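You operate a simulated robot arm through the tools that you are given. There is no shell and no other tool. Be economical: measure what you need, move in short steps, check, and stop when the job is done.

Carry out the task below with a simulated robot arm. There is one attempt and no reset: what you move stays moved.

TASK
Put the green-banded bottle from the top of the white-topped table on the green card.
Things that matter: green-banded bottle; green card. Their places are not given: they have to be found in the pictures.

It is judged by the outcome, as a careful person would: the job done as asked, and still so three seconds after it is handed in. It fails if anything else is knocked over, pushed out of place, dropped, spilled or broken.

THE ROBOT
A 7-joint arm with a two-finger parallel gripper, fixed in place. Base frame: the origin is at the foot of the arm, x ahead of it, y to its left, z up; the work surface is at about z = 0. Lengths are in m, angles in degrees, forces in N, time in s.
With the tool pointing down near the work surface it reaches from about 0.22 to 0.58 m from the base axis. Its first joint turns from -66.0 to 66.0 degrees. Payload 2.5 kg.
Tool frame: the origin (TCP) lies between the finger pads and is the grasp point; the fingertips stand 0.023 m ahead of it; z points along the fingers, y is the line along which they close. The gripper opens to 0.094 m. The fingers are 0.038 m wide and 0.01 m thick; the gripper's body (0.054 by 0.096 m) begins 0.039 m behind the TCP.
Orientation is that of the tool frame in the base frame, as a unit quaternion [w, x, y, z]. With the fingers straight down and closing along the base's y, the tool's x points along the base's -x, its y along +y and its z along -z.

THE INTERFACE
- The arm moves only by the tool jog_arm. Its argument "deltas" is a list of rows, each a list of 3 entries, a list of its own where there are three numbers: the shift along the tool's x, y, z in m, then the turn, a rotation vector about the tool's x, y, z in degrees, then the closure in counts, from 0 (fully open) to 255 (shut). In form: [[[dx, dy, dz], [wx, wy, wz], claw], ...]. A call has 1 to 20 rows; each row is the pose to reach, as a shift and turn from the pose commanded when the call began, along the tool's axes at that moment. A row lasts 0.2 s, in which the tool goes at most 0.05 m and 8.6 degrees; a call with a longer step from one row to the next is refused whole, and so is a gripper value outside its range. A pose out of reach is approached as far as the arm can. The call stops where the force on the tool passes 40 N (or 10 N more than at its start, if that is more) or the arm is blocked; 0.2 s more then pass. The fingers move at their own pace (about 0.108 m/s each) and stop on an object; they squeeze with about 22 N. The grip force told is the motor's: it shows also when the fingers shut on nothing. Time passes only in rows, and 0.2 s behind the last, so rows that repeat a pose let the fingers close. It gives the time, the measured TCP pose, the force on the tool (base axes), the opening and the grip force at its end, in the units of the frame above (readings bear some noise).
- Cameras (640 x 400 px; columns grow to the right, rows downward): "scene" is fixed at [0.127, -0.4132, 0.5445]; the picture's right is [0.76, -0.65, 0.00], its down [-0.37, -0.43, -0.82] and it looks along [0.54, 0.62, -0.57] (base axes); focal length 369 px, centre (320, 200). "wrist" rides on the gripper at [-0.039, 0, -0.044] in the tool frame; the picture's right is [0.00, -1.00, 0.00], its down [0.97, 0.00, -0.24] and it looks along [0.24, 0.00, 0.97] (tool axes); focal length 218 px, centre (320, 200).
- get_image(camera): a new picture of that camera. No time passes.
- probe_pixels(camera, pixels): for up to 12 pixels [column, row] of the newest picture of that camera ("zoom" is the newest enlarged one), the place [x, y, z] in the base frame of the surface seen there, good to about 0.003 m. No time passes.
- zoom(camera, box): a new picture of the part [left, top, right, bottom] of that camera's present view, enlarged. No time passes.
- close_job(): hands the job in; it is judged then, once.

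Work in short steps. Measure before you move; look again where a grasp or a placing could have gone wrong, and mend it. You have 60 turns and 22 pictures in all, the two below and enlarged ones among them. Open the gripper and draw the arm clear of the work before you hand the job in, unless the task says otherwise; then end with one line.

The tools are called after "Emit:" as a command line: name --argument value ..., lists and objects as JSON in quotes. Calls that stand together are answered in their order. jog_arm: Moves the arm, as the interface text tells. Its arguments: {"type":"object","properties":{"deltas":{"type":"array"}},"required":["deltas"]} The other tools are called the same way: get_image (camera) takes a picture; probe_pixels (camera, pixels) gives the place of the surface under pixels of a picture; zoom (camera, box) takes an enlarged picture of a part of a camera's view; close_job () hands the job in.

At the start:

```text
clock: 0.0
eef_pos: [0.3727, 0.1103, 0.2519]
ee_rot: [0.0, 0.0, 1.0, 0.0]
wrist_force: [-0.2, -0.2, 0.8]
finger_gap: 0.094
finger_force: 0.0
```

scene: 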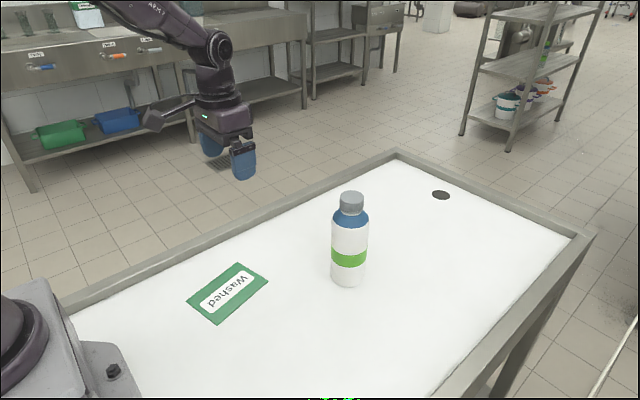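
wrist: 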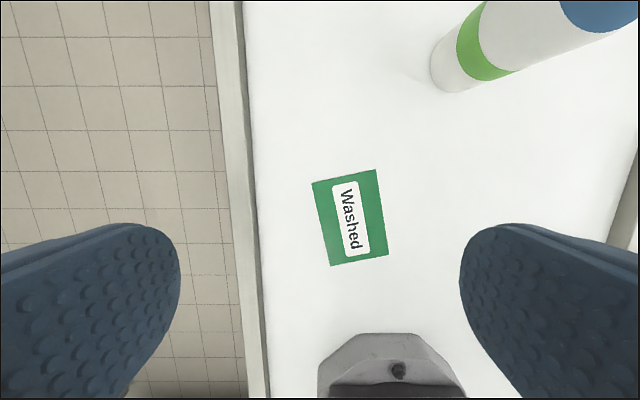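

The bottle stands at scene about (349,240) and the card at about (228,293). I'll probe points on both.

Emit:
probe_pixels --camera "scene" --pixels '[[350, 193], [351, 203], [350, 222], [349, 240], [348, 260], [348, 282], [238, 264], [268, 280], [217, 324], [187, 300], [228, 293], [333, 225]]'

Emit:
zoom --camera "scene" --box '[270, 170, 430, 300]'

```text
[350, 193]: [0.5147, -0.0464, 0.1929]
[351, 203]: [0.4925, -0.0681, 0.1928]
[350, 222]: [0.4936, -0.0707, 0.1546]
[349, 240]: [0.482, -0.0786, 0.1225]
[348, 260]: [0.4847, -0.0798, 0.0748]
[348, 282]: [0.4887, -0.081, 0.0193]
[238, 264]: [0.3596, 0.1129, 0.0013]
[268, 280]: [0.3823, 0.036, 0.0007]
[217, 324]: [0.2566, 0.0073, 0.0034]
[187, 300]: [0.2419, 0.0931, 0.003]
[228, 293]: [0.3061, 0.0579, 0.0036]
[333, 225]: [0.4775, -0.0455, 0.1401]
```

```text
3.08 times, centred on (350, 235) of scene
```

zoom: 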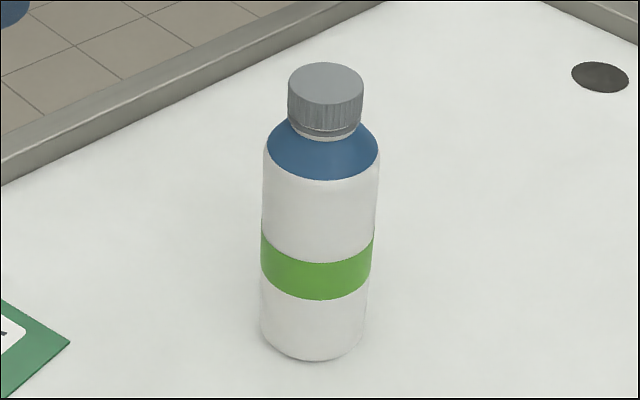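

The cap (about 4 cm wide, top near z≈0.19) looks like a good grip from above. I'll measure its edges precisely.

Emit:
probe_pixels --camera "zoom" --pixels '[[327, 68], [327, 83], [327, 98], [296, 83], [358, 83], [326, 120], [326, 130], [325, 145], [325, 170], [324, 185], [310, 225], [330, 225]]'

```text
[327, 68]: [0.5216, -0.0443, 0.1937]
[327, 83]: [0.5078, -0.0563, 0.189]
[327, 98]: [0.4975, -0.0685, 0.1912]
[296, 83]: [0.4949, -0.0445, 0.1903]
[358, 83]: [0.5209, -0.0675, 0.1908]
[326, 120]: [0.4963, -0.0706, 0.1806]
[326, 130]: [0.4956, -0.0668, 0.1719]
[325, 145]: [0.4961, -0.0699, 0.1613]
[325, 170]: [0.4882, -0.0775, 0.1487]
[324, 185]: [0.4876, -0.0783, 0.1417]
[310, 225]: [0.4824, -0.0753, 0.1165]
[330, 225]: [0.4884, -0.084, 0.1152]
```

Cap centre is about (0.509, -0.056), top z 0.191. I move above it at the present height (tips at 0.229, clear of the bottle).

Emit:
jog_arm --deltas '[[[-0.017, -0.021, 0], [0, 0, 0], 0], [[-0.034, -0.042, 0], [0, 0, 0], 0], [[-0.051, -0.062, 0], [0, 0, 0], 0], [[-0.068, -0.083, 0], [0, 0, 0], 0], [[-0.085, -0.104, 0], [0, 0, 0], 0], [[-0.102, -0.125, 0], [0, 0, 0], 0], [[-0.119, -0.146, 0], [0, 0, 0], 0], [[-0.1363, -0.1663, 0], [0, 0, 0], 0], [[-0.1363, -0.1663, 0], [0, 0, 0], 0]]'

Emit:
get_image --camera "wrist"

Emit:
get_image --camera "scene"

```text
clock: 2.0
eef_pos: [0.5102, -0.057, 0.2539]
ee_rot: [-0.001, 0.001, 1.0, 0.0]
wrist_force: [0.3, -0.1, -0.6]
finger_gap: 0.0939
finger_force: 0.0
```

```text
18 pictures are left
```

wrist: 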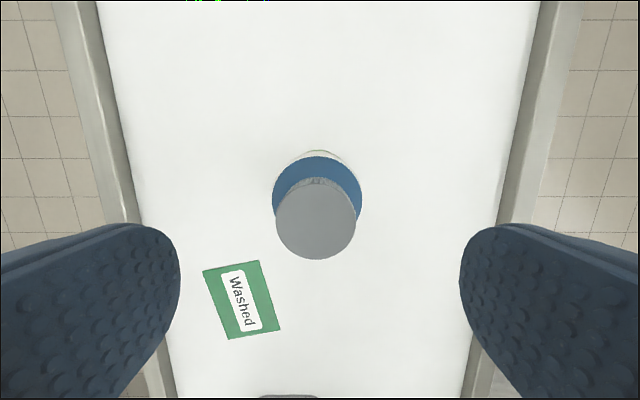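

```text
17 pictures are left
```

scene: 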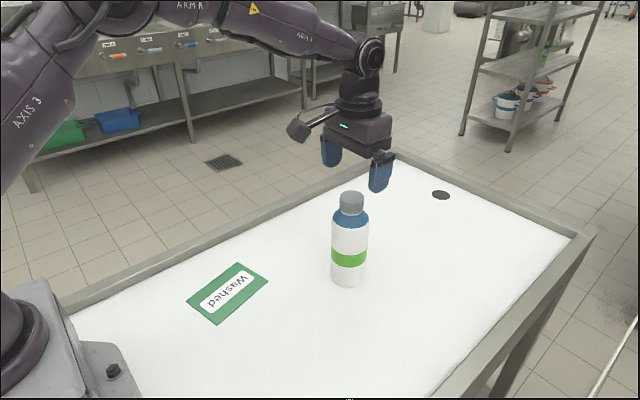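

The cap at wrist (316,219) is centred between the fingers. I'll check the cap and card positions from this view.

Emit:
probe_pixels --camera "wrist" --pixels '[[316, 219], [280, 219], [351, 219], [316, 185], [316, 254], [204, 271], [259, 262], [280, 328], [230, 338], [241, 300]]'

```text
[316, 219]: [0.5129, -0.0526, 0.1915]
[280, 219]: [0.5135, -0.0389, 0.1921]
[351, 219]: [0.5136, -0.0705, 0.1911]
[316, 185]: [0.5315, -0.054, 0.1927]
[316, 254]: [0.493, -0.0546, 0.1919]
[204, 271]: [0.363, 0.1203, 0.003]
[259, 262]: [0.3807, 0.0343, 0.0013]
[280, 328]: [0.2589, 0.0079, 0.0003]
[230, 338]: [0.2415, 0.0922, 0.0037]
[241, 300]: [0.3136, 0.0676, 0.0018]
```

Cap centre refines to (0.512, -0.055). Descending so the tips reach just below the cap, still open.

Emit:
jog_arm --deltas '[[[-0.002, 0.001, 0.015], [0, 0, 0], 0], [[-0.002, 0.001, 0.03], [0, 0, 0], 0], [[-0.002, 0.001, 0.045], [0, 0, 0], 0], [[-0.002, 0.001, 0.056], [0, 0, 0], 0], [[-0.002, 0.001, 0.063], [0, 0, 0], 0], [[-0.002, 0.001, 0.063], [0, 0, 0], 0]]'

Emit:
zoom --camera "scene" --box '[270, 130, 430, 230]'

```text
clock: 3.4
eef_pos: [0.5112, -0.0534, 0.1873]
ee_rot: [-0.001, 0.001, 1.0, 0.0]
wrist_force: [-0.6, 0.4, -0.4]
finger_gap: 0.0939
finger_force: 0.1
```

```text
4.00 times, centred on (350, 180) of scene
```

zoom: 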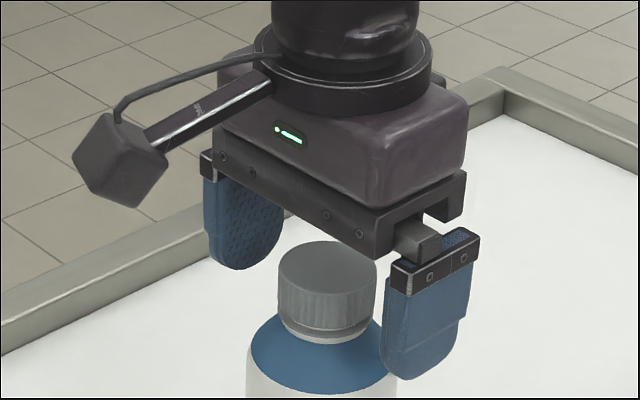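

The fingers straddle the cap. I raise 2 mm to keep clear of the shoulder and close.

Emit:
jog_arm --deltas '[[[0, 0, -0.002], [0, 0, 0], 60], [[0, 0, -0.002], [0, 0, 0], 120], [[0, 0, -0.002], [0, 0, 0], 255], [[0, 0, -0.002], [0, 0, 0], 255], [[0, 0, -0.002], [0, 0, 0], 255], [[0, 0, -0.002], [0, 0, 0], 255]]'

Emit:
zoom --camera "scene" --box '[250, 130, 450, 300]'

```text
clock: 4.8
eef_pos: [0.5133, -0.0549, 0.1918]
ee_rot: [0.0, 0.0, 1.0, 0.0]
wrist_force: [-0.6, -1.2, -0.2]
finger_gap: 0.0413
finger_force: 22.3
```

```text
2.35 times, centred on (350, 215) of scene
```

zoom: 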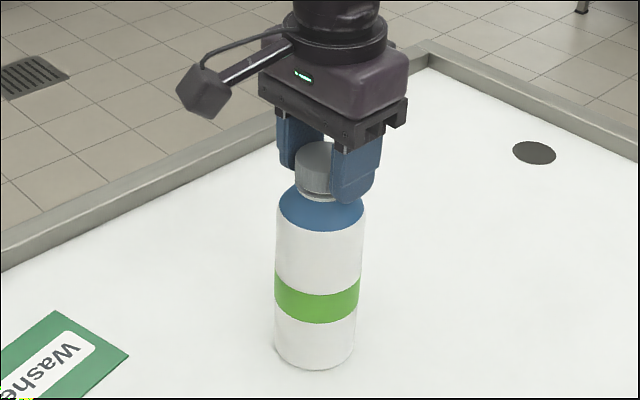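

Gap 0.041, grip 22 N: the cap is held and the bottle is upright. Lift gently by 5 cm.

Emit:
jog_arm --deltas '[[[0, 0, -0.004], [0, 0, 0], 255], [[0, 0, -0.012], [0, 0, 0], 255], [[0, 0, -0.022], [0, 0, 0], 255], [[0, 0, -0.034], [0, 0, 0], 255], [[0, 0, -0.046], [0, 0, 0], 255], [[0, 0, -0.052], [0, 0, 0], 255], [[0, 0, -0.052], [0, 0, 0], 255]]'

Emit:
get_image --camera "scene"

```text
clock: 6.4
eef_pos: [0.5118, -0.057, 0.2429]
ee_rot: [0.0, 0.0, 1.0, 0.0]
wrist_force: [-0.9, 0.6, -5.8]
finger_gap: 0.0413
finger_force: 21.8
```

```text
14 pictures are left
```

scene: 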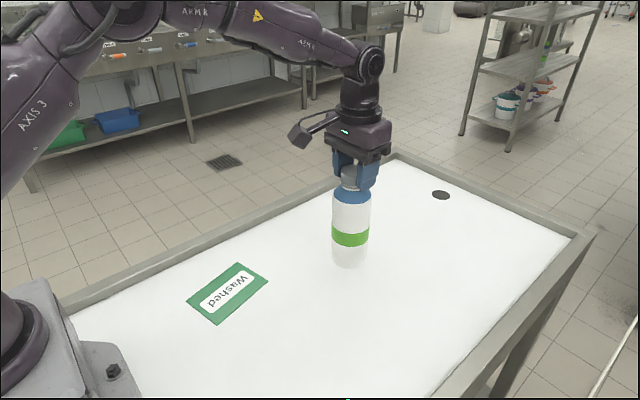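

The bottle hangs upright, load ~6 N. I carry it to above the card centre (0.311, 0.063) slowly.

Emit:
jog_arm --deltas '[[[0.004, 0.0024, 0], [0, 0, 0], 255], [[0.012, 0.0071, 0], [0, 0, 0], 255], [[0.024, 0.0143, 0], [0, 0, 0], 255], [[0.038, 0.0226, 0], [0, 0, 0], 255], [[0.053, 0.0315, 0], [0, 0, 0], 255], [[0.068, 0.0405, 0], [0, 0, 0], 255], [[0.083, 0.0494, 0], [0, 0, 0], 255], [[0.098, 0.0583, 0], [0, 0, 0], 255], [[0.113, 0.0672, 0], [0, 0, 0], 255], [[0.128, 0.0762, 0], [0, 0, 0], 255], [[0.143, 0.085, 0], [0, 0, 0], 255], [[0.158, 0.094, 0], [0, 0, 0], 255], [[0.172, 0.1023, 0], [0, 0, 0], 255], [[0.184, 0.1095, 0], [0, 0, 0], 255], [[0.193, 0.1148, 0], [0, 0, 0], 255], [[0.198, 0.1178, 0], [0, 0, 0], 255], [[0.2, 0.119, 0], [0, 0, 0], 255], [[0.2, 0.119, 0], [0, 0, 0], 255]]'

Emit:
get_image --camera "scene"

```text
clock: 10.2
eef_pos: [0.312, 0.0633, 0.2427]
ee_rot: [0.0, 0.0, 1.0, 0.0]
wrist_force: [-0.2, 1.0, -5.4]
finger_gap: 0.0409
finger_force: 21.9
```

```text
13 pictures are left
```

scene: 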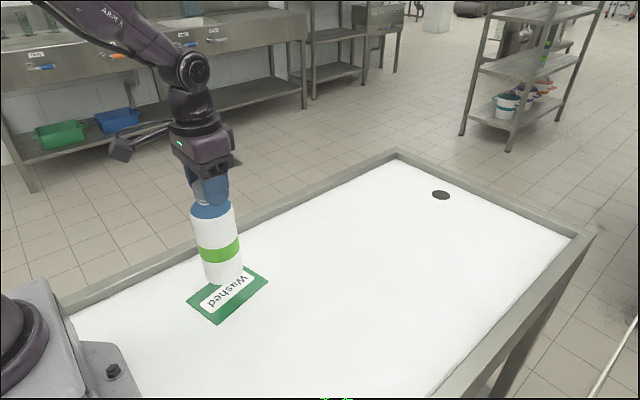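

The bottle is over the card and upright (the lean is perspective). Lowering about 5 cm, slowly at the end.

Emit:
jog_arm --deltas '[[[0, 0, 0.008], [0, 0, 0], 255], [[0, 0, 0.018], [0, 0, 0], 255], [[0, 0, 0.028], [0, 0, 0], 255], [[0, 0, 0.036], [0, 0, 0], 255], [[0, 0, 0.042], [0, 0, 0], 255], [[0, 0, 0.046], [0, 0, 0], 255], [[0, 0, 0.049], [0, 0, 0], 255], [[0, 0, 0.05], [0, 0, 0], 255], [[0, 0, 0.05], [0, 0, 0], 255]]'

Emit:
zoom --camera "scene" --box '[150, 150, 310, 350]'

```text
clock: 12.2
eef_pos: [0.3132, 0.0634, 0.194]
ee_rot: [0.001, 0.0, 1.0, 0.001]
wrist_force: [-0.6, 0.3, -0.6]
finger_gap: 0.0406
finger_force: 21.7
```

```text
2.00 times, centred on (230, 250) of scene
```

zoom: 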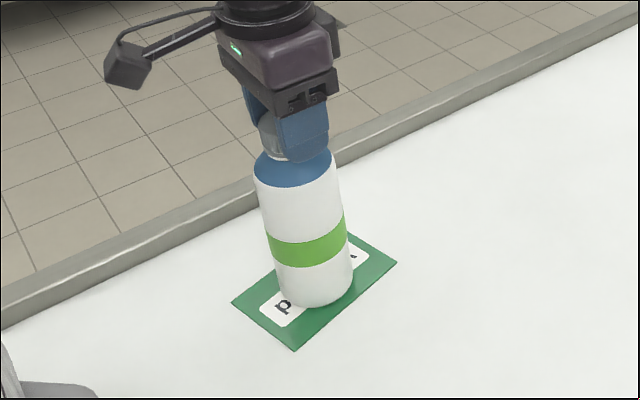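

The weight has gone from the force reading (-5.4 to -0.6 N): the bottle rests on the card. Opening gradually.

Emit:
jog_arm --deltas '[[[0, 0, 0], [0, 0, 0], 140], [[0, 0, 0], [0, 0, 0], 120], [[0, 0, 0], [0, 0, 0], 80], [[0, 0, 0], [0, 0, 0], 40], [[0, 0, 0], [0, 0, 0], 0], [[0, 0, 0], [0, 0, 0], 0], [[0, 0, 0], [0, 0, 0], 0]]'

Emit:
get_image --camera "scene"

```text
clock: 13.8
eef_pos: [0.3125, 0.0627, 0.1933]
ee_rot: [0.001, 0.0, 1.0, -0.001]
wrist_force: [-0.3, -0.5, 0.7]
finger_gap: 0.094
finger_force: 0.1
```

```text
11 pictures are left
```

scene: 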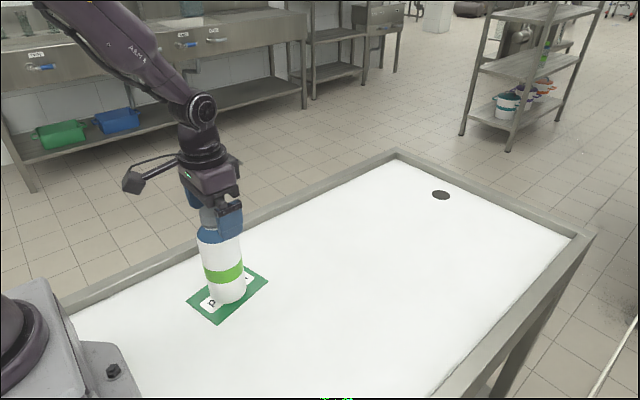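

Released, bottle standing. I rise 9 cm straight up, then draw away sideways.

Emit:
jog_arm --deltas '[[[0, 0, -0.01], [0, 0, 0], 0], [[0, 0, -0.03], [0, 0, 0], 0], [[0, 0, -0.05], [0, 0, 0], 0], [[0, 0, -0.07], [0, 0, 0], 0], [[0, 0, -0.09], [0, 0, 0], 0], [[-0.03, 0, -0.09], [0, 0, 0], 0], [[-0.06, 0, -0.09], [0, 0, 0], 0], [[-0.09, 0, -0.09], [0, 0, 0], 0], [[-0.12, 0, -0.09], [0, 0, 0], 0], [[-0.12, 0, -0.09], [0, 0, 0], 0]]'

Emit:
get_image --camera "scene"

Emit:
get_image --camera "wrist"

```text
clock: 16.0
eef_pos: [0.4325, 0.0648, 0.2848]
ee_rot: [0.0, 0.0, 1.0, 0.0]
wrist_force: [0.1, 0.3, 0.0]
finger_gap: 0.0938
finger_force: 0.1
```

```text
10 pictures are left
```

scene: 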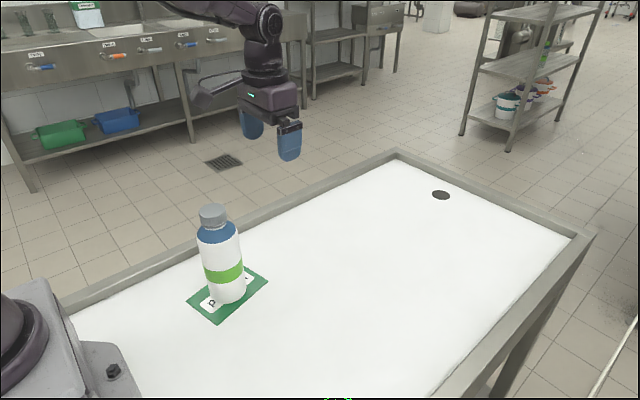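

```text
9 pictures are left
```

wrist: 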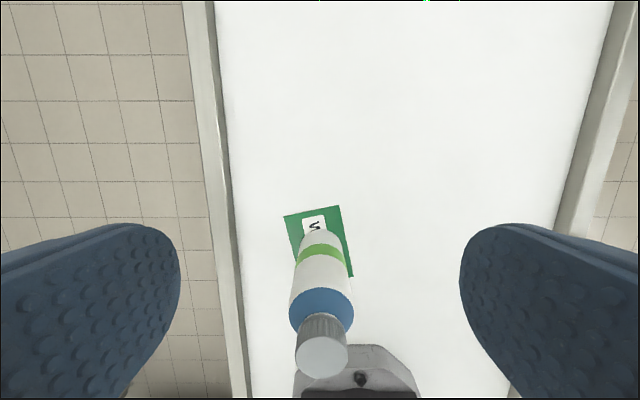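

The bottle stands upright within the card, and the arm is clear with the gripper open. Handing in.

Emit:
close_job

```text
The job is handed in.
```

The green-banded bottle is standing upright on the green card, and the arm is clear of it with the gripper open.
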